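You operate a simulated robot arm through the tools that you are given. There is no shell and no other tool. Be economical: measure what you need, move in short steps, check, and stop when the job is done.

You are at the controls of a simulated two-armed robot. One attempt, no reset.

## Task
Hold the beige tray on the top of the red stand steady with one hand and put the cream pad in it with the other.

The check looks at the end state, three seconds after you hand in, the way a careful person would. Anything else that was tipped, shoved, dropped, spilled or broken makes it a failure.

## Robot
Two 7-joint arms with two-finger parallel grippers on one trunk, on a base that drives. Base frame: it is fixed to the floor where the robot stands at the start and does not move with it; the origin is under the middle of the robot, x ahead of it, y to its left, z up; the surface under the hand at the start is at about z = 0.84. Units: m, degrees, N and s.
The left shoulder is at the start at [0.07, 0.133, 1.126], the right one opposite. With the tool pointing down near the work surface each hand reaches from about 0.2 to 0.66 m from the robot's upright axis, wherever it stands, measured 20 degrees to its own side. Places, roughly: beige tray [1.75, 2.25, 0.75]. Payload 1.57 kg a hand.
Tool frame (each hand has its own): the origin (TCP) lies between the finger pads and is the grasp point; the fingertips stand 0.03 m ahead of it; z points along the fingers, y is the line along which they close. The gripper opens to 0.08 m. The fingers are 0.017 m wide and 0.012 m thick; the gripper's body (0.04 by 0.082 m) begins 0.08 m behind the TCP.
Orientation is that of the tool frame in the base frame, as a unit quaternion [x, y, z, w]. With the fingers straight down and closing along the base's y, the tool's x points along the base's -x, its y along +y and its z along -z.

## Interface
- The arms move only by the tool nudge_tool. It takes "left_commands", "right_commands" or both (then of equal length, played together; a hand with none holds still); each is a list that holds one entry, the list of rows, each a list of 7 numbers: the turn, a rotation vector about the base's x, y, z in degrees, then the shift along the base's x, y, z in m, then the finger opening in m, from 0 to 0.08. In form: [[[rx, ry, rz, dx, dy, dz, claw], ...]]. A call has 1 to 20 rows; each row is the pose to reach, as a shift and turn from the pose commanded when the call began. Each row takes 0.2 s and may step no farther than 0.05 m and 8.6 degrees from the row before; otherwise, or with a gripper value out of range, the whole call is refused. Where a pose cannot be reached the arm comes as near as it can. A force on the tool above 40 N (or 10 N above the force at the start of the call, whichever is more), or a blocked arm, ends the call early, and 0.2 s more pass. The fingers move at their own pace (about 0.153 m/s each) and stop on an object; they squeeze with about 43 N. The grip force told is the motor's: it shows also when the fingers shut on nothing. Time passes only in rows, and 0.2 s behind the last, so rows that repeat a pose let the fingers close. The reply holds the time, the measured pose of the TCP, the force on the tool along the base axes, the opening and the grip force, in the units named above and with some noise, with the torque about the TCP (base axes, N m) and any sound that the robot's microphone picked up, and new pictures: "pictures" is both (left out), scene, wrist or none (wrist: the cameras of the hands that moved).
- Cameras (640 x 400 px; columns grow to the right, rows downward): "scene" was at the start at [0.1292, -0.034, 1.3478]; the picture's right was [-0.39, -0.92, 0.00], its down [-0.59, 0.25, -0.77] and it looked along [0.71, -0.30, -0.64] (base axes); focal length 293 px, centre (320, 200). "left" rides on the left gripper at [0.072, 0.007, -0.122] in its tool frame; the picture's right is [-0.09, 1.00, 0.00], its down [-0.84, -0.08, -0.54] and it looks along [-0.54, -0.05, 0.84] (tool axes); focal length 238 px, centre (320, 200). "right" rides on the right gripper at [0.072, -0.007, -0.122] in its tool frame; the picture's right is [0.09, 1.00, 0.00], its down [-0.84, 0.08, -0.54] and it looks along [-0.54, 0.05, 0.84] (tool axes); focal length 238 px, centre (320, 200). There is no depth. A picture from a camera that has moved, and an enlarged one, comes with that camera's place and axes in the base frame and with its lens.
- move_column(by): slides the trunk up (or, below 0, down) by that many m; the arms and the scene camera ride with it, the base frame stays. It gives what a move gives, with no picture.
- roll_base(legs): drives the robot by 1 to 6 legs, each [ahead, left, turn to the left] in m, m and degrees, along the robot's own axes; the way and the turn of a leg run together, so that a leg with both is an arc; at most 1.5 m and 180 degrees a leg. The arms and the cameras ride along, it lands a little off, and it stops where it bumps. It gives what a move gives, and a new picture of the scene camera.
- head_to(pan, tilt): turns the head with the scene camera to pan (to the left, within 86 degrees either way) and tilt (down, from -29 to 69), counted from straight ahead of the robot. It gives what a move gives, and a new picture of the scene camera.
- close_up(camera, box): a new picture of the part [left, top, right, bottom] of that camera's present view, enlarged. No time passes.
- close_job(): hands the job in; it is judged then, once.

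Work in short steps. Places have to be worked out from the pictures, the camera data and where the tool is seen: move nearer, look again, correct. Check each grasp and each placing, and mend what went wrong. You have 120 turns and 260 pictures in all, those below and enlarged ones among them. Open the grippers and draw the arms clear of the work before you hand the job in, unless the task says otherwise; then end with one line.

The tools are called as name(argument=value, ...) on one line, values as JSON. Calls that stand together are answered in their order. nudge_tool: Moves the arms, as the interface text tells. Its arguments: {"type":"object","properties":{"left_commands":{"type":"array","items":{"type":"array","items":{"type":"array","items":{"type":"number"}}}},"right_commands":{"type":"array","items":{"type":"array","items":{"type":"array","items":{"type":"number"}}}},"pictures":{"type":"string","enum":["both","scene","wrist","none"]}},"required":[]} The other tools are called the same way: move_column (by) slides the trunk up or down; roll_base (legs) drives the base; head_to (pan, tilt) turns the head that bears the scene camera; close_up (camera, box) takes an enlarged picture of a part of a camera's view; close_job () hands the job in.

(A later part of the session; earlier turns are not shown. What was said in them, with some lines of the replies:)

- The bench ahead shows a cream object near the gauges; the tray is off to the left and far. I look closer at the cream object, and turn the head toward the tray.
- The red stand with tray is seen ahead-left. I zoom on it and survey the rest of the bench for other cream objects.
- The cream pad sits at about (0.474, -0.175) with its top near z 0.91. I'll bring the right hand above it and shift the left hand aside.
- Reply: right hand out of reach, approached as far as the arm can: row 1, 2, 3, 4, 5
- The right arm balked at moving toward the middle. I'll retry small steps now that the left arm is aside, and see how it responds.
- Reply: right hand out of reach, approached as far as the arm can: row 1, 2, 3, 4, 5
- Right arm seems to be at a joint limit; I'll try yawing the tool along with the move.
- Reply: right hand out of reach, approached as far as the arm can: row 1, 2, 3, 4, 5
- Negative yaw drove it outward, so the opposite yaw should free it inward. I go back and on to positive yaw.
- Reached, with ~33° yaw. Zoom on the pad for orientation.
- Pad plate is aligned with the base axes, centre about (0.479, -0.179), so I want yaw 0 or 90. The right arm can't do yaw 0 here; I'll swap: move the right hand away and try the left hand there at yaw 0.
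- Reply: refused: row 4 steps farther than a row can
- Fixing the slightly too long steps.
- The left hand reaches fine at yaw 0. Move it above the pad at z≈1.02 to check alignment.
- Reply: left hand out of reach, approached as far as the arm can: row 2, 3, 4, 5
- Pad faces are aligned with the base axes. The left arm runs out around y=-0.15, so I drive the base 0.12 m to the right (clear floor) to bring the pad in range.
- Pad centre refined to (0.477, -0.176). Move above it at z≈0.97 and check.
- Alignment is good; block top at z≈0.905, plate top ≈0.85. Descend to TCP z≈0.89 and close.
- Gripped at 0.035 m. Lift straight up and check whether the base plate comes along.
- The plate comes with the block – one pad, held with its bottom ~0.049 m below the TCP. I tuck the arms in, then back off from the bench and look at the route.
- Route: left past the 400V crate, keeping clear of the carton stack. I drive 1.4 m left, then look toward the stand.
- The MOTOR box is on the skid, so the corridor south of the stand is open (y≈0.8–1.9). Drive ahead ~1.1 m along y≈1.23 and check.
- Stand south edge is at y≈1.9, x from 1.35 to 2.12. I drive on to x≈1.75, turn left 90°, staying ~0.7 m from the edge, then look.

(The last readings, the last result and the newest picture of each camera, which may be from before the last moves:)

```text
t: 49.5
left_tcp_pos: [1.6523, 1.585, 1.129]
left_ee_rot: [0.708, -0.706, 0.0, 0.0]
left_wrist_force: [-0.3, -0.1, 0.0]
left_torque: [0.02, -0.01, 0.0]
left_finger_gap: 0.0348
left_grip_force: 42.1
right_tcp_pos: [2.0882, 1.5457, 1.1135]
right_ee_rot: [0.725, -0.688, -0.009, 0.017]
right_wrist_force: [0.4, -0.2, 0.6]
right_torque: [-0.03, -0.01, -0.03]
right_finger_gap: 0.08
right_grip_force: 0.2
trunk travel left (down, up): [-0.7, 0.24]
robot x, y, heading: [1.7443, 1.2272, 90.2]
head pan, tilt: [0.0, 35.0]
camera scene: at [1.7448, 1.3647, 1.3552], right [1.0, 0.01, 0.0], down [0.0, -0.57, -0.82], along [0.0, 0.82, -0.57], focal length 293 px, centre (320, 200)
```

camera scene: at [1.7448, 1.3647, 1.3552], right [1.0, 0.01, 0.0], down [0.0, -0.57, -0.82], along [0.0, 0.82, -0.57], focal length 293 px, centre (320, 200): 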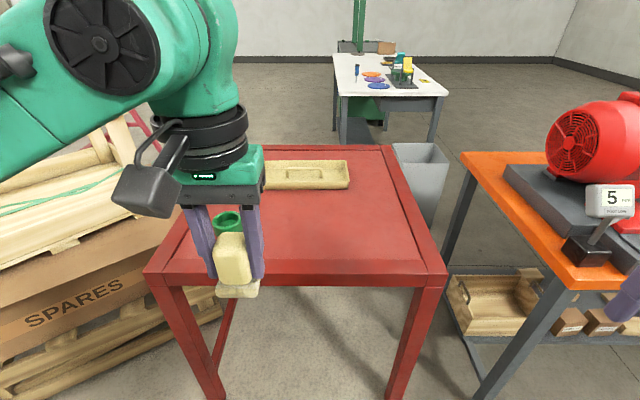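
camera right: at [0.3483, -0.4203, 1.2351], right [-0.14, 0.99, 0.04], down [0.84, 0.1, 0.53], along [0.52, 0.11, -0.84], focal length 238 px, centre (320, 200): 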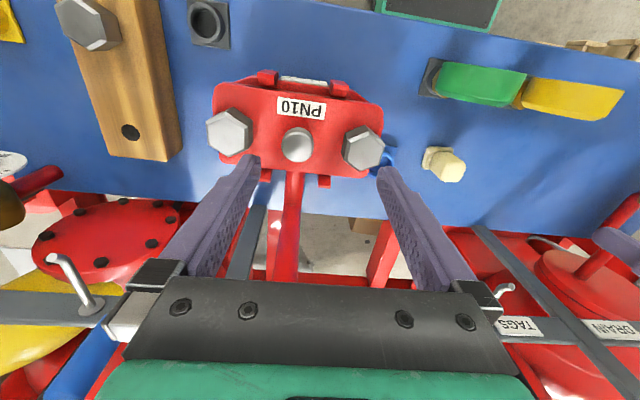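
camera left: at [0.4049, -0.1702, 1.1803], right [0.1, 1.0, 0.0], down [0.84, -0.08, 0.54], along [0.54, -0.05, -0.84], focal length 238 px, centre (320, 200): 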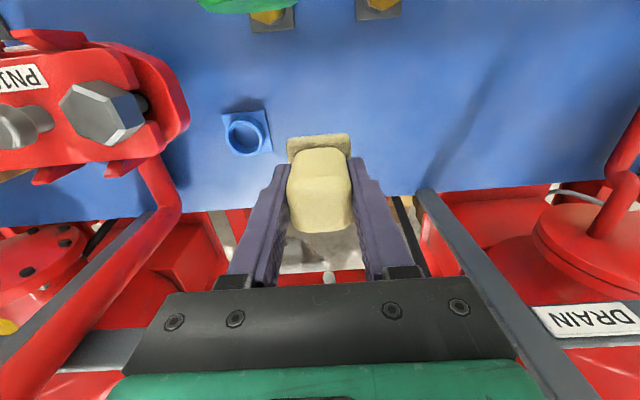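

Tray near rim is y≈2.31, far rim ≈2.48, i.e. deep from this edge (1.905). I check how far my own base protrudes by looking down.

head_to(pan=0, tilt=69)

close_up(camera="right", box=[0, 0, 640, 400])

close_up(camera="left", box=[0, 0, 640, 400])

```text
t: 50.5
left_tcp_pos: [1.6532, 1.5834, 1.1303]
left_ee_rot: [0.708, -0.706, 0.0, 0.002]
left_wrist_force: [0.1, 0.2, -0.6]
left_torque: [0.0, 0.0, -0.02]
left_finger_gap: 0.0347
left_grip_force: 42.6
right_tcp_pos: [2.0877, 1.5464, 1.1143]
right_ee_rot: [0.725, -0.688, -0.008, 0.017]
right_wrist_force: [-0.2, -0.3, 0.1]
right_torque: [-0.03, 0.0, -0.01]
right_finger_gap: 0.0801
right_grip_force: 0.1
trunk travel left (down, up): [-0.7, 0.24]
robot x, y, heading: [1.7485, 1.2273, 90.2]
head pan, tilt: [0.0, 68.8]
camera scene: at [1.745, 1.3327, 1.3115], right [1.0, 0.0, 0.0], down [0.0, -0.93, -0.36], along [0.0, 0.36, -0.93], focal length 293 px, centre (320, 200)
```

scene: 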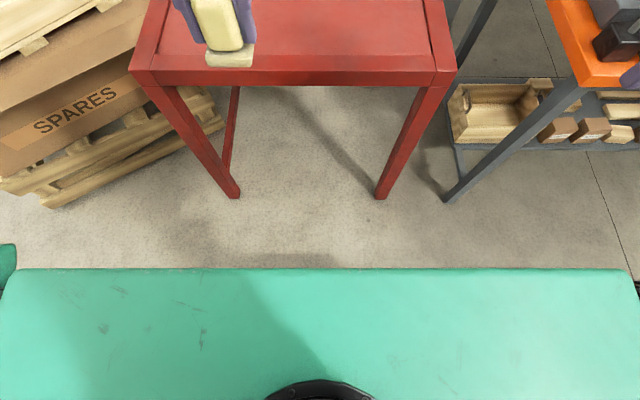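

```text
1.00 times, centred on (320, 200) of right (not enlarged: the box is as wide or as high as the picture)
camera zoom: at [2.1034, 1.4764, 1.2366], right [-0.99, -0.14, 0.04], down [-0.1, 0.84, 0.53], along [-0.11, 0.52, -0.84], focal length 238 px, centre (320, 200)
```

zoom: 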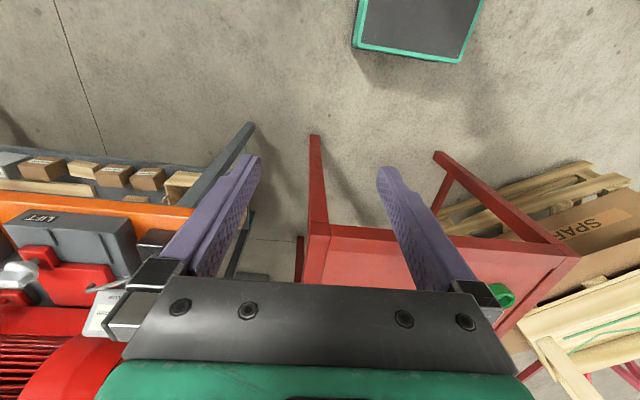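

```text
1.00 times, centred on (320, 200) of left (not enlarged: the box is as wide or as high as the picture)
camera zoom: at [1.6459, 1.5142, 1.2498], right [-1.0, 0.09, 0.0], down [0.08, 0.84, 0.54], along [0.05, 0.54, -0.84], focal length 238 px, centre (320, 200)
```

zoom: 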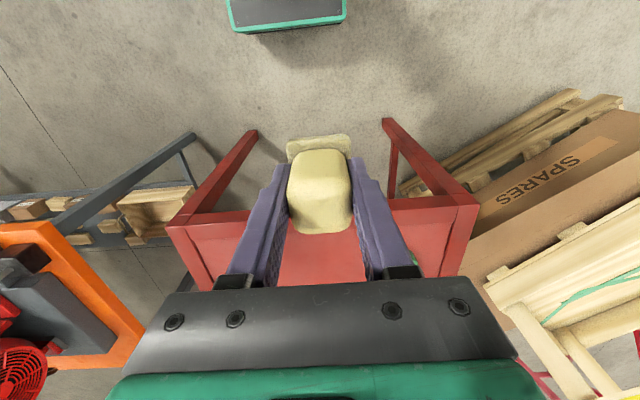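

The base is low (~0.26 m) and about 0.4 m wide, so it fits between the stand's legs. Move to x≈1.68, y≈1.52 first and look at the tray.

roll_base(legs=[[0.28, 0.06, 0]])

head_to(pan=-8, tilt=50)

close_up(camera="left", box=[0, 0, 640, 400])

```text
t: 52.4
left_tcp_pos: [1.5907, 1.8617, 1.1301]
left_ee_rot: [0.708, -0.706, -0.001, 0.001]
left_wrist_force: [0.8, 0.6, -0.2]
left_torque: [0.0, 0.02, 0.01]
left_finger_gap: 0.0352
left_grip_force: 42.4
right_tcp_pos: [2.0277, 1.8214, 1.1144]
right_ee_rot: [0.725, -0.689, -0.008, 0.017]
right_wrist_force: [0.1, 0.2, -0.2]
right_torque: [0.0, -0.01, -0.02]
right_finger_gap: 0.08
right_grip_force: 0.0
trunk travel left (down, up): [-0.7, 0.24]
robot x, y, heading: [1.6862, 1.5065, 90.2]
head pan, tilt: [0.0, 68.8]
camera scene: at [1.6838, 1.6089, 1.3116], right [1.0, 0.0, 0.0], down [0.0, -0.93, -0.36], along [0.0, 0.36, -0.93], focal length 293 px, centre (320, 200)
```

scene: 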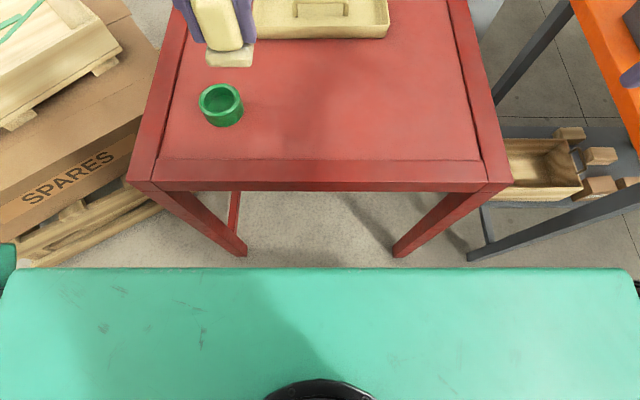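

```text
t: 53.3
left_tcp_pos: [1.5895, 1.8637, 1.1288]
left_ee_rot: [-0.707, 0.708, 0.001, -0.002]
left_wrist_force: [0.0, -0.1, -0.1]
left_torque: [0.02, 0.0, 0.01]
left_finger_gap: 0.035
left_grip_force: 42.8
right_tcp_pos: [2.0253, 1.8242, 1.1131]
right_ee_rot: [0.725, -0.688, -0.009, 0.017]
right_wrist_force: [-0.2, 0.9, 0.7]
right_torque: [0.02, -0.01, 0.01]
right_finger_gap: 0.0801
right_grip_force: 0.0
trunk travel left (down, up): [-0.7, 0.24]
robot x, y, heading: [1.6853, 1.506, 90.4]
head pan, tilt: [-8.0, 50.0]
camera scene: at [1.694, 1.6309, 1.3333], right [0.99, -0.14, 0.0], down [-0.1, -0.76, -0.64], along [0.09, 0.64, -0.77], focal length 293 px, centre (320, 200)
```

scene: 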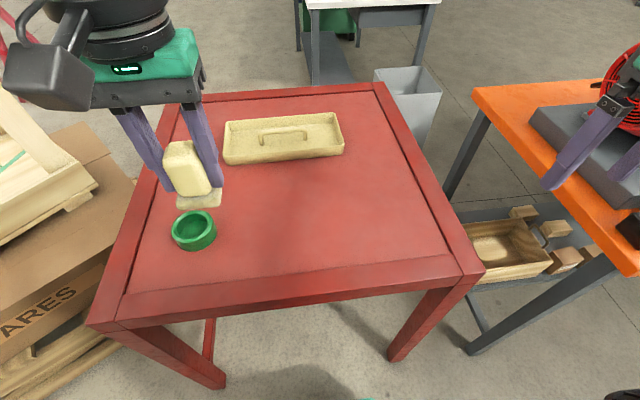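

```text
1.00 times, centred on (320, 200) of left (not enlarged: the box is as wide or as high as the picture)
camera zoom: at [1.5843, 1.7921, 1.2497], right [-1.0, 0.09, 0.0], down [0.08, 0.84, 0.54], along [0.05, 0.54, -0.84], focal length 238 px, centre (320, 200)
```

zoom: 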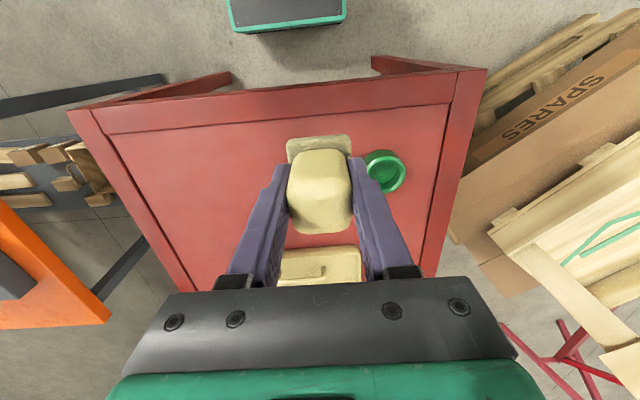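

Tray spans x 1.50–1.86, y 2.29–2.44, handle along x near its middle. Leg gap (1.36–2.01) clears the base, so I drive ahead 0.23 m and lower the trunk 0.09.

roll_base(legs=[[0.23, 0, 0]])

move_column(by=-0.08)

head_to(pan=0, tilt=60)

```text
t: 55.0
left_tcp_pos: [1.5889, 2.0911, 1.1301]
left_ee_rot: [0.707, -0.707, -0.001, 0.001]
left_wrist_force: [-0.5, -0.2, -1.0]
left_torque: [-0.04, -0.03, 0.04]
left_finger_gap: 0.0352
left_grip_force: 42.4
right_tcp_pos: [2.0262, 2.0527, 1.1138]
right_ee_rot: [0.725, -0.689, -0.008, 0.018]
right_wrist_force: [0.3, 0.3, 0.4]
right_torque: [0.01, 0.0, -0.01]
right_finger_gap: 0.0801
right_grip_force: 0.1
trunk travel left (down, up): [-0.7, 0.24]
robot x, y, heading: [1.6843, 1.7361, 90.4]
head pan, tilt: [-8.0, 50.0]
camera scene: at [1.6932, 1.859, 1.3336], right [0.99, -0.14, 0.0], down [-0.1, -0.76, -0.64], along [0.09, 0.64, -0.77], focal length 293 px, centre (320, 200)
```

scene: 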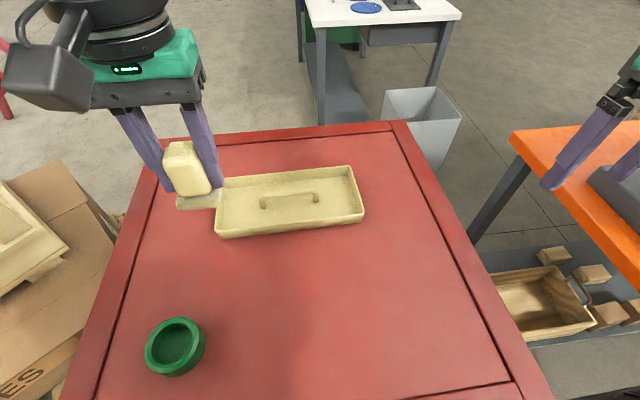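

```text
t: 56.2
left_tcp_pos: [1.5889, 2.0932, 1.0486]
left_ee_rot: [-0.707, 0.707, 0.0, -0.001]
left_wrist_force: [0.2, 0.1, -1.4]
left_torque: [-0.02, -0.01, -0.03]
left_finger_gap: 0.035
left_grip_force: 42.5
right_tcp_pos: [2.0252, 2.0537, 1.0347]
right_ee_rot: [0.724, -0.689, -0.008, 0.018]
right_wrist_force: [0.4, 0.5, 0.2]
right_torque: [0.03, -0.01, 0.02]
right_finger_gap: 0.08
right_grip_force: 0.2
trunk travel left (down, up): [-0.62, 0.32]
robot x, y, heading: [1.6835, 1.7366, 90.3]
head pan, tilt: [-8.0, 50.0]
```

```text
t: 56.9
left_tcp_pos: [1.5905, 2.0917, 1.0479]
left_ee_rot: [0.707, -0.707, 0.0, 0.001]
left_wrist_force: [-0.7, -0.6, 0.1]
left_torque: [-0.02, 0.01, -0.01]
left_finger_gap: 0.0351
left_grip_force: 42.1
right_tcp_pos: [2.0256, 2.0526, 1.0334]
right_ee_rot: [0.724, -0.69, -0.008, 0.017]
right_wrist_force: [0.2, 0.0, 0.0]
right_torque: [-0.02, 0.02, -0.02]
right_finger_gap: 0.08
right_grip_force: 0.1
trunk travel left (down, up): [-0.62, 0.32]
robot x, y, heading: [1.68, 1.738, 90.3]
head pan, tilt: [0.0, 60.0]
camera scene: at [1.6826, 1.8506, 1.2409], right [1.0, 0.0, 0.0], down [0.0, -0.87, -0.5], along [0.0, 0.5, -0.87], focal length 293 px, centre (320, 200)
```

scene: 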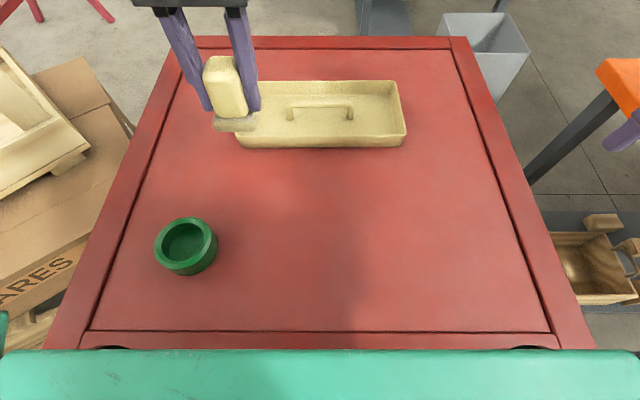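

close_up(camera="scene", box=[200, 60, 440, 170])

```text
2.67 times, centred on (320, 115) of scene
camera zoom: at [1.6826, 1.8506, 1.2409], right [1.0, 0.0, 0.0], down [0.0, -0.87, -0.5], along [0.0, 0.5, -0.87], focal length 781 px, centre (320, 427)
```

zoom: 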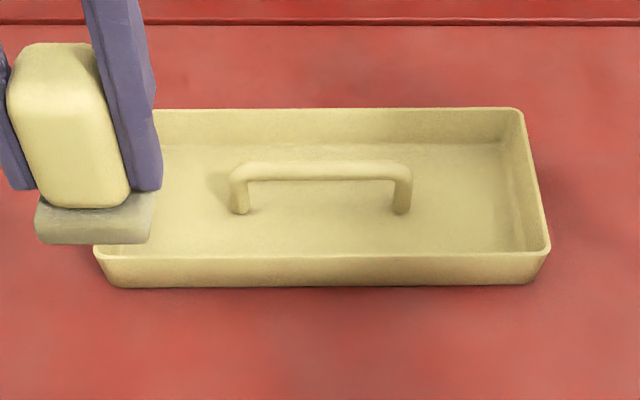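

The tray's near rim is at y≈2.26, z≈0.79; right part x 1.80 is free. I move the right hand above it, yawed 90° so the fingers close along y.

nudge_tool(right_commands=[[[0.18, -0.08, 7.27, -0.019, 0.015, -0.004, 0.08], [0.36, -0.17, 14.5, -0.038, 0.03, -0.01, 0.08], [0.54, -0.25, 21.8, -0.056, 0.05, -0.015, 0.08], [0.72, -0.34, 29.1, -0.075, 0.07, -0.02, 0.08], [0.9, -0.42, 36.3, -0.094, 0.085, -0.025, 0.08], [1.08, -0.5, 43.6, -0.113, 0.1, -0.03, 0.08], [1.25, -0.59, 50.9, -0.13, 0.12, -0.035, 0.08], [1.43, -0.67, 58.1, -0.15, 0.14, -0.04, 0.08], [1.61, -0.76, 65.4, -0.17, 0.16, -0.045, 0.08], [1.79, -0.84, 72.7, -0.19, 0.175, -0.05, 0.08], [1.97, -0.93, 79.9, -0.21, 0.19, -0.06, 0.08], [2.15, -1.01, 87.2, -0.2256, 0.207, -0.07, 0.08], [2.15, -1.01, 87.2, -0.2256, 0.207, -0.07, 0.08]]], pictures="both")

```text
t: 59.7
left_tcp_pos: [1.591, 2.0936, 1.0491]
left_ee_rot: [-0.707, 0.707, 0.0, -0.001]
left_wrist_force: [-0.1, -0.4, -0.7]
left_torque: [0.01, -0.02, 0.0]
left_finger_gap: 0.0352
left_grip_force: 42.4
right_tcp_pos: [1.8182, 2.2366, 0.9596]
right_ee_rot: [1.0, 0.003, -0.001, 0.0]
right_wrist_force: [-0.4, -0.3, 0.0]
right_torque: [-0.01, -0.02, 0.0]
right_finger_gap: 0.0798
right_grip_force: 0.0
right hand out of reach, approached as far as the arm can: row 11, 12, 13
trunk travel left (down, up): [-0.62, 0.32]
robot x, y, heading: [1.6831, 1.7335, 90.1]
head pan, tilt: [0.0, 60.0]
camera scene: at [1.6824, 1.8511, 1.2408], right [1.0, 0.0, 0.0], down [0.0, -0.87, -0.5], along [0.0, 0.5, -0.87], focal length 293 px, centre (320, 200)
camera right: at [1.8909, 2.2442, 1.0825], right [0.1, -1.0, 0.0], down [-0.84, -0.08, 0.54], along [-0.54, -0.05, -0.84], focal length 238 px, centre (320, 200)
```

scene: 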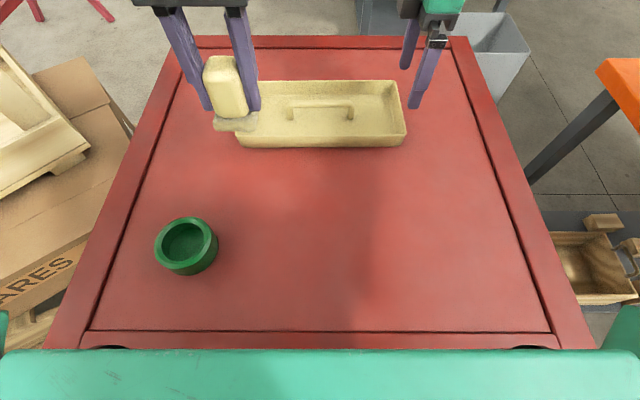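
right: 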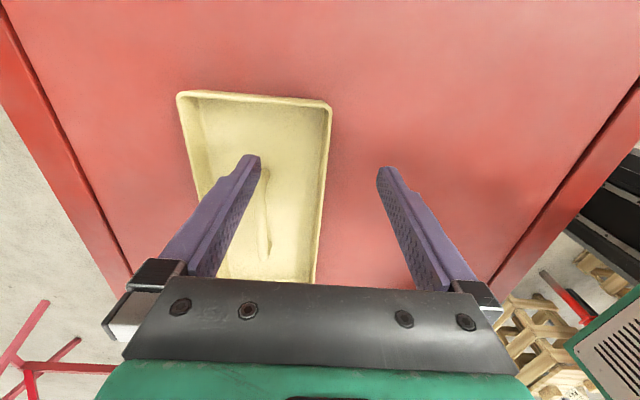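

Wrist and scene views agree only if the tray rim is at z≈0.83 (table ≈0.79), rim at y≈2.225. I move the right hand over that rim and lower to z≈0.88 to check.

nudge_tool(right_commands=[[[0, 0, 0, -0.008, -0.011, -0.02, 0.07], [0, 0, 0, -0.012, -0.011, -0.05, 0.06], [0, 0, 0, -0.015, -0.011, -0.075, 0.06], [0, 0, 0, -0.015, -0.011, -0.075, 0.06]]], pictures="both")

```text
t: 60.7
left_tcp_pos: [1.5896, 2.0917, 1.0492]
left_ee_rot: [-0.707, 0.707, 0.0, -0.001]
left_wrist_force: [0.6, 1.1, -0.9]
left_torque: [0.01, 0.01, -0.01]
left_finger_gap: 0.035
left_grip_force: 42.2
right_tcp_pos: [1.8037, 2.2242, 0.8848]
right_ee_rot: [1.0, 0.002, 0.0, -0.001]
right_wrist_force: [-0.5, -0.5, 0.0]
right_torque: [0.03, -0.01, 0.01]
right_finger_gap: 0.06
right_grip_force: 0.0
trunk travel left (down, up): [-0.62, 0.32]
robot x, y, heading: [1.6827, 1.7356, 90.1]
head pan, tilt: [0.0, 60.0]
camera scene: at [1.6823, 1.8503, 1.2409], right [1.0, 0.0, 0.0], down [0.0, -0.87, -0.5], along [0.0, 0.5, -0.87], focal length 293 px, centre (320, 200)
camera right: at [1.8762, 2.2321, 1.0069], right [0.09, -1.0, 0.0], down [-0.84, -0.08, 0.54], along [-0.54, -0.05, -0.84], focal length 238 px, centre (320, 200)
```

scene: 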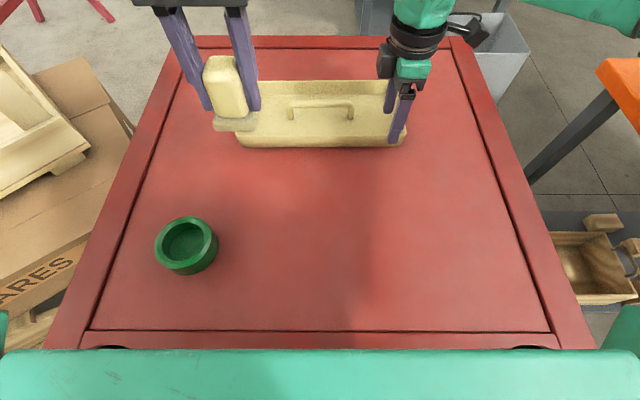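
right: 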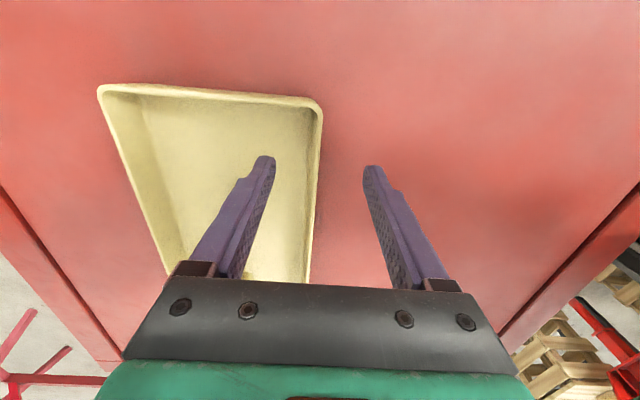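

The rim is centred between the fingers. Descend 0.05 and close on the wall.

nudge_tool(right_commands=[[[0, 0, 0, 0, 0.001, -0.02, 0.06], [0, 0, 0, 0, 0.001, -0.035, 0.06], [0, 0, 0, 0, 0.001, -0.048, 0.06], [0, 0, 0, 0, 0.001, -0.048, 0.06], [0, 0, 0, 0, 0.001, -0.048, 0.03], [0, 0, 0, 0, 0.001, -0.048, 0.0], [0, 0, 0, 0, 0.001, -0.048, 0.0], [0, 0, 0, 0, 0.001, -0.048, 0.0]]], pictures="both")

close_up(camera="scene", box=[200, 40, 440, 190])

```text
t: 62.5
left_tcp_pos: [1.5895, 2.0927, 1.0489]
left_ee_rot: [-0.707, 0.707, 0.0, -0.001]
left_wrist_force: [-0.5, 0.5, -0.8]
left_torque: [0.0, -0.01, -0.01]
left_finger_gap: 0.0352
left_grip_force: 41.9
right_tcp_pos: [1.8096, 2.22, 0.8392]
right_ee_rot: [1.0, 0.001, -0.001, -0.001]
right_wrist_force: [1.6, 1.0, 2.6]
right_torque: [0.61, 0.04, -0.17]
right_finger_gap: 0.0049
right_grip_force: 25.1
right hand out of reach, approached as far as the arm can: row 2, 3, 4, 5, 6, 7, 8
trunk travel left (down, up): [-0.62, 0.32]
robot x, y, heading: [1.6811, 1.7337, 90.2]
head pan, tilt: [0.0, 60.0]
camera scene: at [1.6825, 1.8504, 1.2409], right [1.0, 0.0, 0.0], down [0.0, -0.87, -0.5], along [0.0, 0.5, -0.87], focal length 293 px, centre (320, 200)
camera right: at [1.8818, 2.2271, 0.9619], right [0.09, -1.0, 0.0], down [-0.84, -0.08, 0.54], along [-0.54, -0.05, -0.84], focal length 238 px, centre (320, 200)
```

scene: 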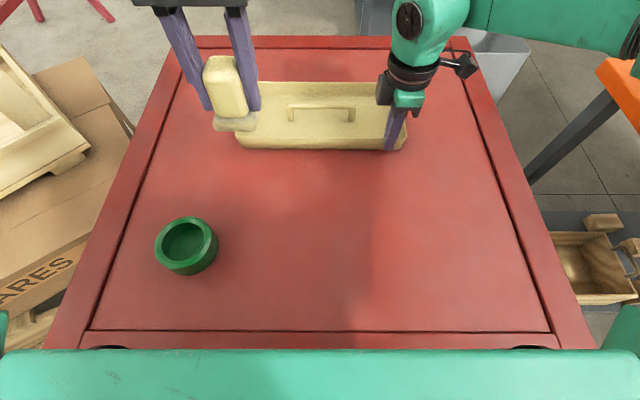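
right: 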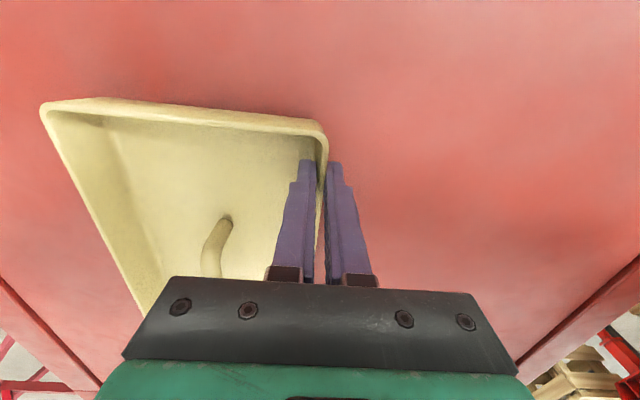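

```text
2.67 times, centred on (320, 115) of scene
camera zoom: at [1.6825, 1.8504, 1.2409], right [1.0, 0.0, 0.0], down [0.0, -0.87, -0.5], along [0.0, 0.5, -0.87], focal length 781 px, centre (320, 427)
```

zoom: 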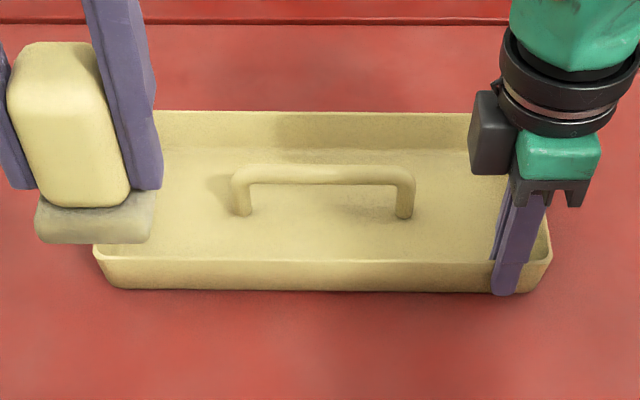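

The right hand grips the tray wall firmly. Now bring the pad over the tray's left part (1.572, 2.272), clear of the handle, at TCP z≈0.92.

nudge_tool(left_commands=[[[0, 0, 0, -0.005, 0.04, 0, 0.0], [0, 0, 0, -0.01, 0.08, -0.01, 0.0], [0, 0, 0, -0.015, 0.12, -0.03, 0.0], [0, 0, 0, -0.0175, 0.155, -0.06, 0.0], [0, 0, 0, -0.0175, 0.179, -0.1, 0.0], [0, 0, 0, -0.0175, 0.179, -0.125, 0.0], [0, 0, 0, -0.0175, 0.179, -0.125, 0.0]]], pictures="both")

close_up(camera="scene", box=[200, 40, 440, 190])

```text
t: 64.1
left_tcp_pos: [1.5726, 2.2705, 0.924]
left_ee_rot: [-0.707, 0.707, 0.0, -0.001]
left_wrist_force: [-0.1, 0.1, -1.5]
left_torque: [0.02, 0.02, 0.0]
left_finger_gap: 0.0352
left_grip_force: 42.0
right_tcp_pos: [1.8086, 2.2192, 0.84]
right_ee_rot: [1.0, 0.001, -0.001, 0.0]
right_wrist_force: [1.4, 0.2, 2.6]
right_torque: [0.58, -0.02, -0.13]
right_finger_gap: 0.005
right_grip_force: 25.7
trunk travel left (down, up): [-0.62, 0.32]
robot x, y, heading: [1.6812, 1.7344, 90.0]
head pan, tilt: [0.0, 60.0]
camera scene: at [1.6825, 1.8503, 1.2409], right [1.0, 0.0, 0.0], down [0.0, -0.87, -0.5], along [0.0, 0.5, -0.87], focal length 293 px, centre (320, 200)
camera left: at [1.5666, 2.2005, 1.045], right [-1.0, 0.09, 0.0], down [0.08, 0.84, 0.54], along [0.05, 0.54, -0.84], focal length 238 px, centre (320, 200)
```

scene: 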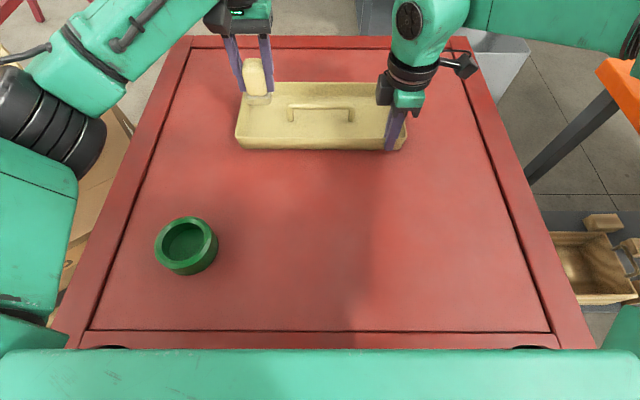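
left: 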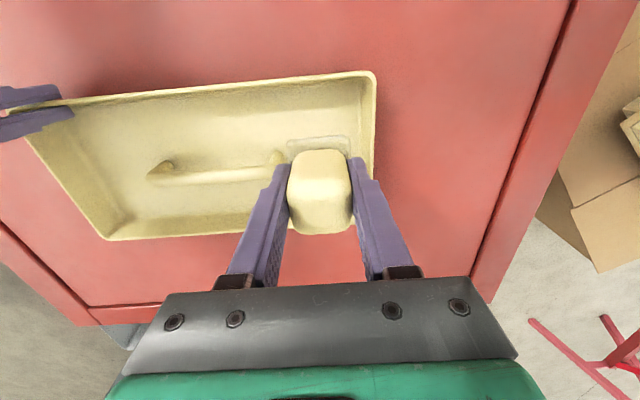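

```text
2.67 times, centred on (320, 115) of scene
camera zoom: at [1.6825, 1.8503, 1.2409], right [1.0, 0.0, 0.0], down [0.0, -0.87, -0.5], along [0.0, 0.5, -0.87], focal length 781 px, centre (320, 427)
```

zoom: 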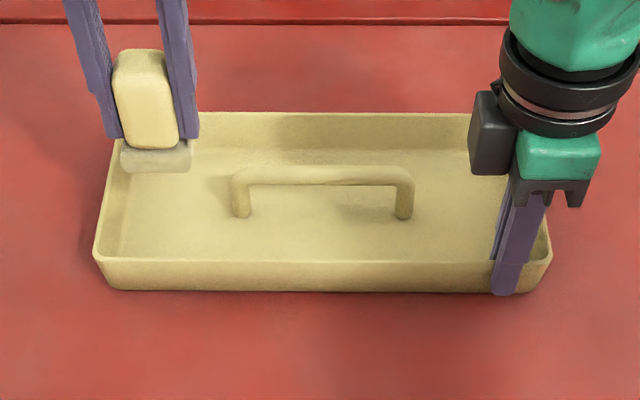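

The pad is positioned over the left bay, between wall (1.525) and handle (1.615). Lower to TCP 0.857 first, then in small steps.

nudge_tool(left_commands=[[[0, 0, 0, -0.002, 0, -0.025, 0.0], [0, 0, 0, -0.002, 0, -0.045, 0.0], [0, 0, 0, -0.002, 0, -0.058, 0.0], [0, 0, 0, -0.002, 0, -0.067, 0.0], [0, 0, 0, -0.002, 0, -0.067, 0.0]]], pictures="both")

close_up(camera="scene", box=[200, 40, 440, 190])

```text
t: 65.3
left_tcp_pos: [1.571, 2.2708, 0.8569]
left_ee_rot: [-0.706, 0.708, 0.001, 0.0]
left_wrist_force: [0.5, 0.0, 0.0]
left_torque: [-0.03, 0.02, 0.0]
left_finger_gap: 0.0353
left_grip_force: 42.0
right_tcp_pos: [1.8096, 2.2205, 0.8408]
right_ee_rot: [1.0, 0.001, -0.001, 0.001]
right_wrist_force: [1.0, 0.4, 2.2]
right_torque: [0.58, -0.05, -0.11]
right_finger_gap: 0.005
right_grip_force: 25.4
trunk travel left (down, up): [-0.62, 0.32]
robot x, y, heading: [1.6812, 1.7356, 90.2]
head pan, tilt: [0.0, 60.0]
camera scene: at [1.6826, 1.8503, 1.2409], right [1.0, 0.0, 0.0], down [0.0, -0.87, -0.5], along [0.0, 0.5, -0.87], focal length 293 px, centre (320, 200)
camera left: at [1.5646, 2.1999, 0.9778], right [-1.0, 0.09, 0.0], down [0.08, 0.84, 0.54], along [0.05, 0.54, -0.84], focal length 238 px, centre (320, 200)
```

scene: 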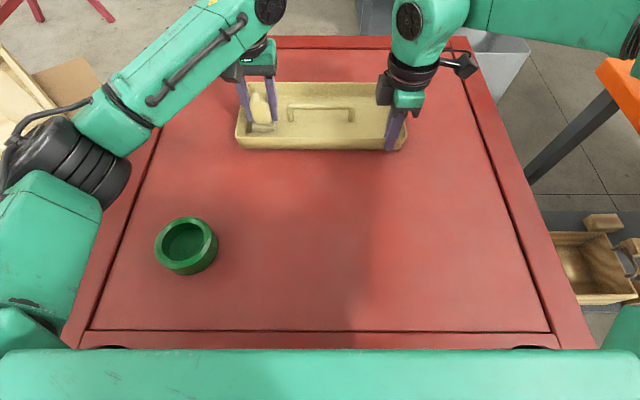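
left: 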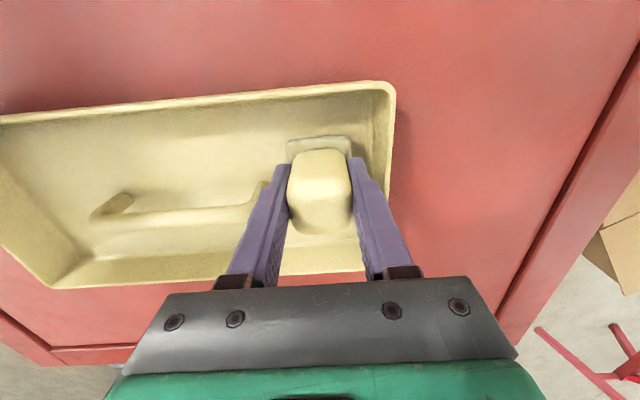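

```text
2.67 times, centred on (320, 115) of scene
camera zoom: at [1.6826, 1.8503, 1.2409], right [1.0, 0.0, 0.0], down [0.0, -0.87, -0.5], along [0.0, 0.5, -0.87], focal length 781 px, centre (320, 427)
```

zoom: 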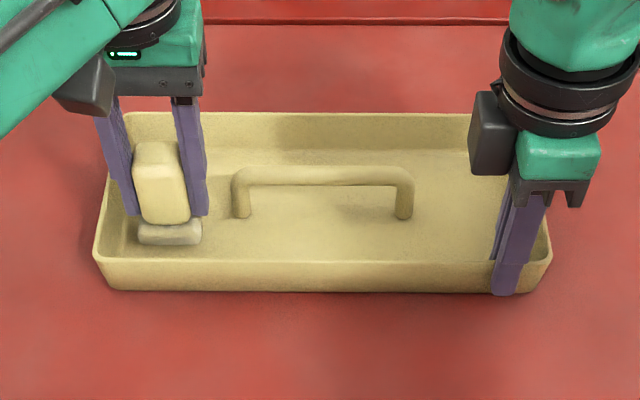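

No contact yet. Creep down in 3–4 mm steps until a contact force appears.

nudge_tool(left_commands=[[[0, 0, 0, 0, 0, -0.003, 0.0], [0, 0, 0, 0, 0, -0.006, 0.0], [0, 0, 0, 0, 0, -0.009, 0.0], [0, 0, 0, 0, 0, -0.009, 0.0]]], pictures="none")

```text
t: 66.3
left_tcp_pos: [1.5707, 2.2713, 0.8479]
left_ee_rot: [0.708, -0.706, 0.0, 0.001]
left_wrist_force: [0.3, 0.3, -0.2]
left_torque: [-0.01, -0.04, 0.01]
left_finger_gap: 0.0347
left_grip_force: 42.3
right_tcp_pos: [1.8094, 2.2208, 0.8399]
right_ee_rot: [1.0, 0.001, 0.0, -0.001]
right_wrist_force: [1.1, 1.3, 3.1]
right_torque: [0.64, -0.01, -0.13]
right_finger_gap: 0.0046
right_grip_force: 24.9
trunk travel left (down, up): [-0.62, 0.32]
robot x, y, heading: [1.6854, 1.7354, 90.4]
head pan, tilt: [0.0, 60.0]
```

Still free; continue in 2 mm steps.

nudge_tool(left_commands=[[[0, 0, 0, 0, 0, -0.002, 0.0], [0, 0, 0, 0, 0, -0.004, 0.0], [0, 0, 0, 0, 0, -0.004, 0.0]]], pictures="none")

close_up(camera="scene", box=[220, 80, 300, 150])

```text
t: 67.1
left_tcp_pos: [1.5702, 2.2707, 0.845]
left_ee_rot: [-0.707, 0.707, 0.001, 0.002]
left_wrist_force: [1.3, 0.3, 16.3]
left_torque: [-0.28, -0.16, 0.02]
left_finger_gap: 0.0351
left_grip_force: 41.8
right_tcp_pos: [1.8079, 2.2194, 0.839]
right_ee_rot: [1.0, 0.002, -0.001, 0.0]
right_wrist_force: [-4.8, 2.1, -4.6]
right_torque: [0.62, -0.54, -0.22]
right_finger_gap: 0.0051
right_grip_force: 25.2
trunk travel left (down, up): [-0.62, 0.32]
robot x, y, heading: [1.6836, 1.7333, 90.0]
head pan, tilt: [0.0, 60.0]
```

```text
5.71 times, centred on (260, 115) of scene
camera zoom: at [1.6825, 1.8493, 1.2411], right [1.0, 0.0, 0.0], down [0.0, -0.87, -0.5], along [0.0, 0.5, -0.87], focal length 1674 px, centre (663, 686)
```

zoom: 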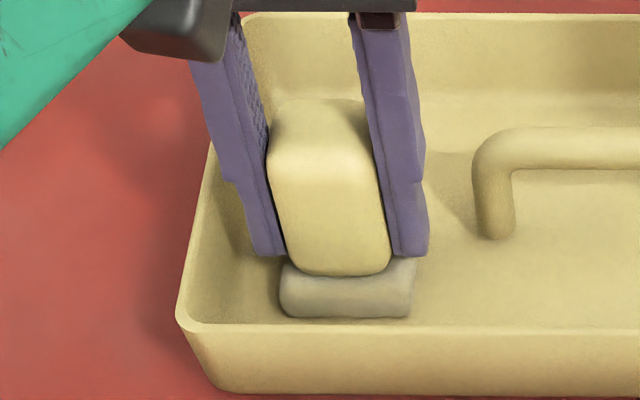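

Contact (16 N). Ease up 2 mm, open just a little, and rise straight up.

nudge_tool(left_commands=[[[0, 0, 0, 0, 0, 0.002, 0.0], [0, 0, 0, 0, 0, 0.002, 0.05], [0, 0, 0, 0, 0, 0.002, 0.05], [0, 0, 0, 0, 0, 0.002, 0.05]]], pictures="wrist")

```text
t: 68.1
left_tcp_pos: [1.5701, 2.2705, 0.8471]
left_ee_rot: [0.707, -0.707, 0.0, 0.001]
left_wrist_force: [-0.5, 0.2, 0.8]
left_torque: [0.03, 0.0, -0.02]
left_finger_gap: 0.0502
left_grip_force: 0.0
right_tcp_pos: [1.8082, 2.2193, 0.8389]
right_ee_rot: [1.0, 0.0, -0.002, 0.0]
right_wrist_force: [0.7, 0.1, 2.6]
right_torque: [0.57, 0.14, -0.09]
right_finger_gap: 0.0051
right_grip_force: 24.9
trunk travel left (down, up): [-0.62, 0.32]
robot x, y, heading: [1.6812, 1.7329, 90.2]
head pan, tilt: [0.0, 60.0]
camera left: at [1.5642, 2.2003, 0.967], right [-1.0, 0.09, 0.0], down [0.08, 0.84, 0.54], along [0.05, 0.54, -0.84], focal length 238 px, centre (320, 200)
```

left: 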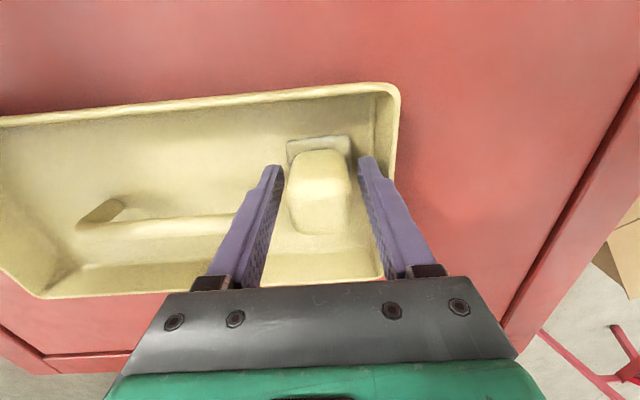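

The pad stands free between the open fingers. Raise the left hand straight up and draw it back.

nudge_tool(left_commands=[[[0, 0, 0, 0, 0, 0.015, 0.05], [0, 0, 0, 0, 0, 0.04, 0.05], [0, 0, 0, 0, 0, 0.08, 0.05], [0, 0, 0, 0, 0, 0.12, 0.05], [0, 0, 0, 0, 0, 0.16, 0.05], [0, 0, 0, 0, -0.04, 0.18, 0.05], [0, 0, 0, 0, -0.08, 0.2, 0.05], [0, 0, 0, 0, -0.12, 0.2, 0.05], [0, 0, 0, 0, -0.16, 0.2, 0.05]]], pictures="scene")

close_up(camera="scene", box=[200, 40, 440, 190])

```text
t: 70.1
left_tcp_pos: [1.5701, 2.1099, 1.0461]
left_ee_rot: [0.707, -0.707, -0.001, 0.0]
left_wrist_force: [0.8, -0.4, -0.8]
left_torque: [0.01, 0.02, 0.02]
left_finger_gap: 0.0501
left_grip_force: 0.0
right_tcp_pos: [1.8092, 2.2199, 0.8409]
right_ee_rot: [1.0, 0.001, -0.001, -0.001]
right_wrist_force: [0.0, -1.7, 3.3]
right_torque: [0.57, -0.07, -0.08]
right_finger_gap: 0.0048
right_grip_force: 25.3
trunk travel left (down, up): [-0.62, 0.32]
robot x, y, heading: [1.6817, 1.7337, 90.3]
head pan, tilt: [0.0, 60.0]
camera scene: at [1.6821, 1.8492, 1.241], right [1.0, 0.0, 0.0], down [0.0, -0.87, -0.5], along [0.0, 0.5, -0.87], focal length 293 px, centre (320, 200)
```

scene: 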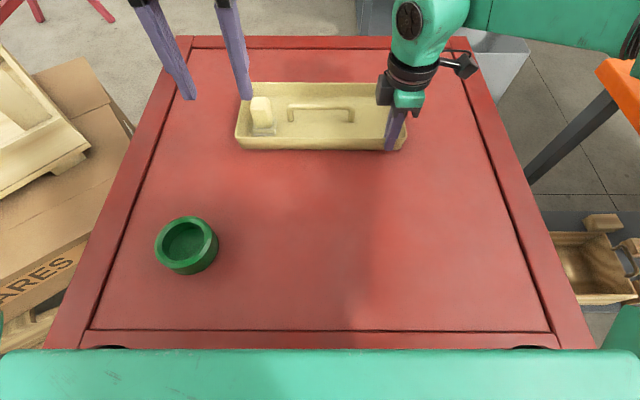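

```text
2.67 times, centred on (320, 115) of scene
camera zoom: at [1.6821, 1.8492, 1.241], right [1.0, 0.0, 0.0], down [0.0, -0.87, -0.5], along [0.0, 0.5, -0.87], focal length 781 px, centre (320, 427)
```

zoom: 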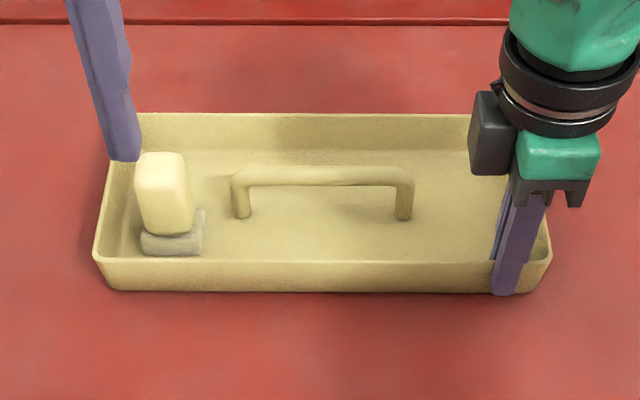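

Pad stands upright in the tray. Now release the right hand modestly and lift straight up, then back.

nudge_tool(right_commands=[[[0, 0, 0, 0, 0, 0, 0.03], [0, 0, 0, 0, 0, 0, 0.04], [0, 0, 0, 0, 0, 0, 0.04], [0, 0, 0, 0, 0, 0.02, 0.04], [0, 0, 0, 0, 0, 0.05, 0.04], [0, 0, 0, 0, 0, 0.09, 0.04], [0, 0, 0, 0.0, 0, 0.13, 0.04], [0, 0, 0, 0.03, -0.03, 0.16, 0.04], [0, 0, 0, 0.06, -0.06, 0.17, 0.04], [0, 0, 0, 0.09, -0.09, 0.17, 0.04]]], pictures="scene")

close_up(camera="scene", box=[200, 40, 440, 190])

```text
refused: row 8 steps farther than a row can; nothing moved
```

```text
2.67 times, centred on (320, 115) of scene
camera zoom: at [1.6821, 1.8492, 1.241], right [1.0, 0.0, 0.0], down [0.0, -0.87, -0.5], along [0.0, 0.5, -0.87], focal length 781 px, centre (320, 427)
```

zoom: 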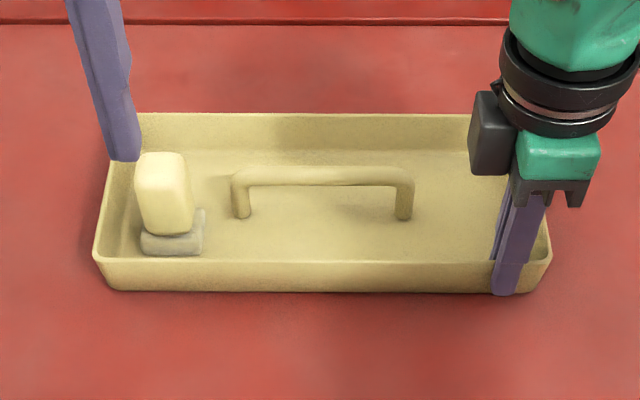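

Same move with a shorter diagonal step.

nudge_tool(right_commands=[[[0, 0, 0, 0, 0, 0, 0.03], [0, 0, 0, 0, 0, 0, 0.04], [0, 0, 0, 0, 0, 0, 0.04], [0, 0, 0, 0, 0, 0.02, 0.04], [0, 0, 0, 0, 0, 0.05, 0.04], [0, 0, 0, 0, 0, 0.09, 0.04], [0, 0, 0, 0.0, 0, 0.13, 0.04], [0, 0, 0, 0.02, -0.02, 0.15, 0.04], [0, 0, 0, 0.05, -0.05, 0.165, 0.04], [0, 0, 0, 0.08, -0.08, 0.17, 0.04]]], pictures="scene")

close_up(camera="scene", box=[200, 40, 440, 190])

```text
t: 72.3
left_tcp_pos: [1.5705, 2.1102, 1.0463]
left_ee_rot: [0.707, -0.707, -0.001, 0.0]
left_wrist_force: [-0.2, -0.4, -0.3]
left_torque: [0.0, 0.01, 0.04]
left_finger_gap: 0.0502
left_grip_force: 0.0
right_tcp_pos: [1.8898, 2.1391, 1.0094]
right_ee_rot: [1.0, 0.002, -0.001, 0.0]
right_wrist_force: [0.4, -0.6, 1.2]
right_torque: [0.03, -0.02, 0.0]
right_finger_gap: 0.04
right_grip_force: 0.0
trunk travel left (down, up): [-0.62, 0.32]
robot x, y, heading: [1.6866, 1.7364, 90.4]
head pan, tilt: [0.0, 60.0]
camera scene: at [1.6837, 1.849, 1.241], right [1.0, 0.0, 0.0], down [0.0, -0.87, -0.5], along [0.0, 0.5, -0.87], focal length 293 px, centre (320, 200)
```

scene: 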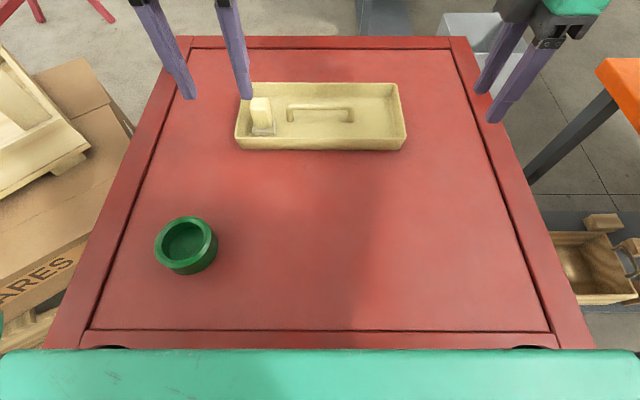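

```text
2.67 times, centred on (320, 115) of scene
camera zoom: at [1.6837, 1.849, 1.241], right [1.0, 0.0, 0.0], down [0.0, -0.87, -0.5], along [0.0, 0.5, -0.87], focal length 781 px, centre (320, 427)
```

zoom: 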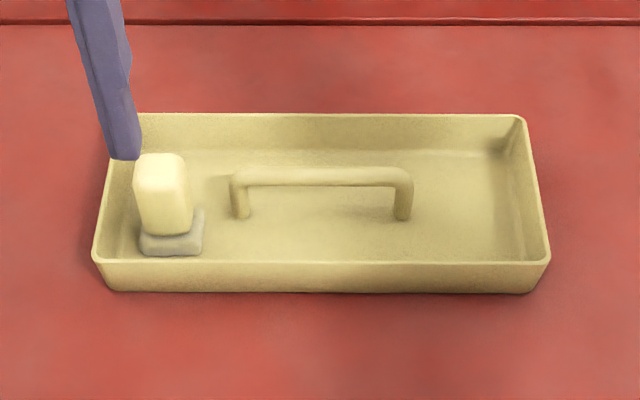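

The pad is upright in the tray, the tray is flat on the stand, and both hands are open and clear. I'm handing in.

close_job()

```text
The job is handed in.
```

The cream pad is standing upright in the beige tray on the red stand. The right hand held the tray's rim while the left set the pad down; gripping the rim moved the tray by about 3 mm. Both grippers are open and clear, I saw nothing else disturbed, and the job is handed in.
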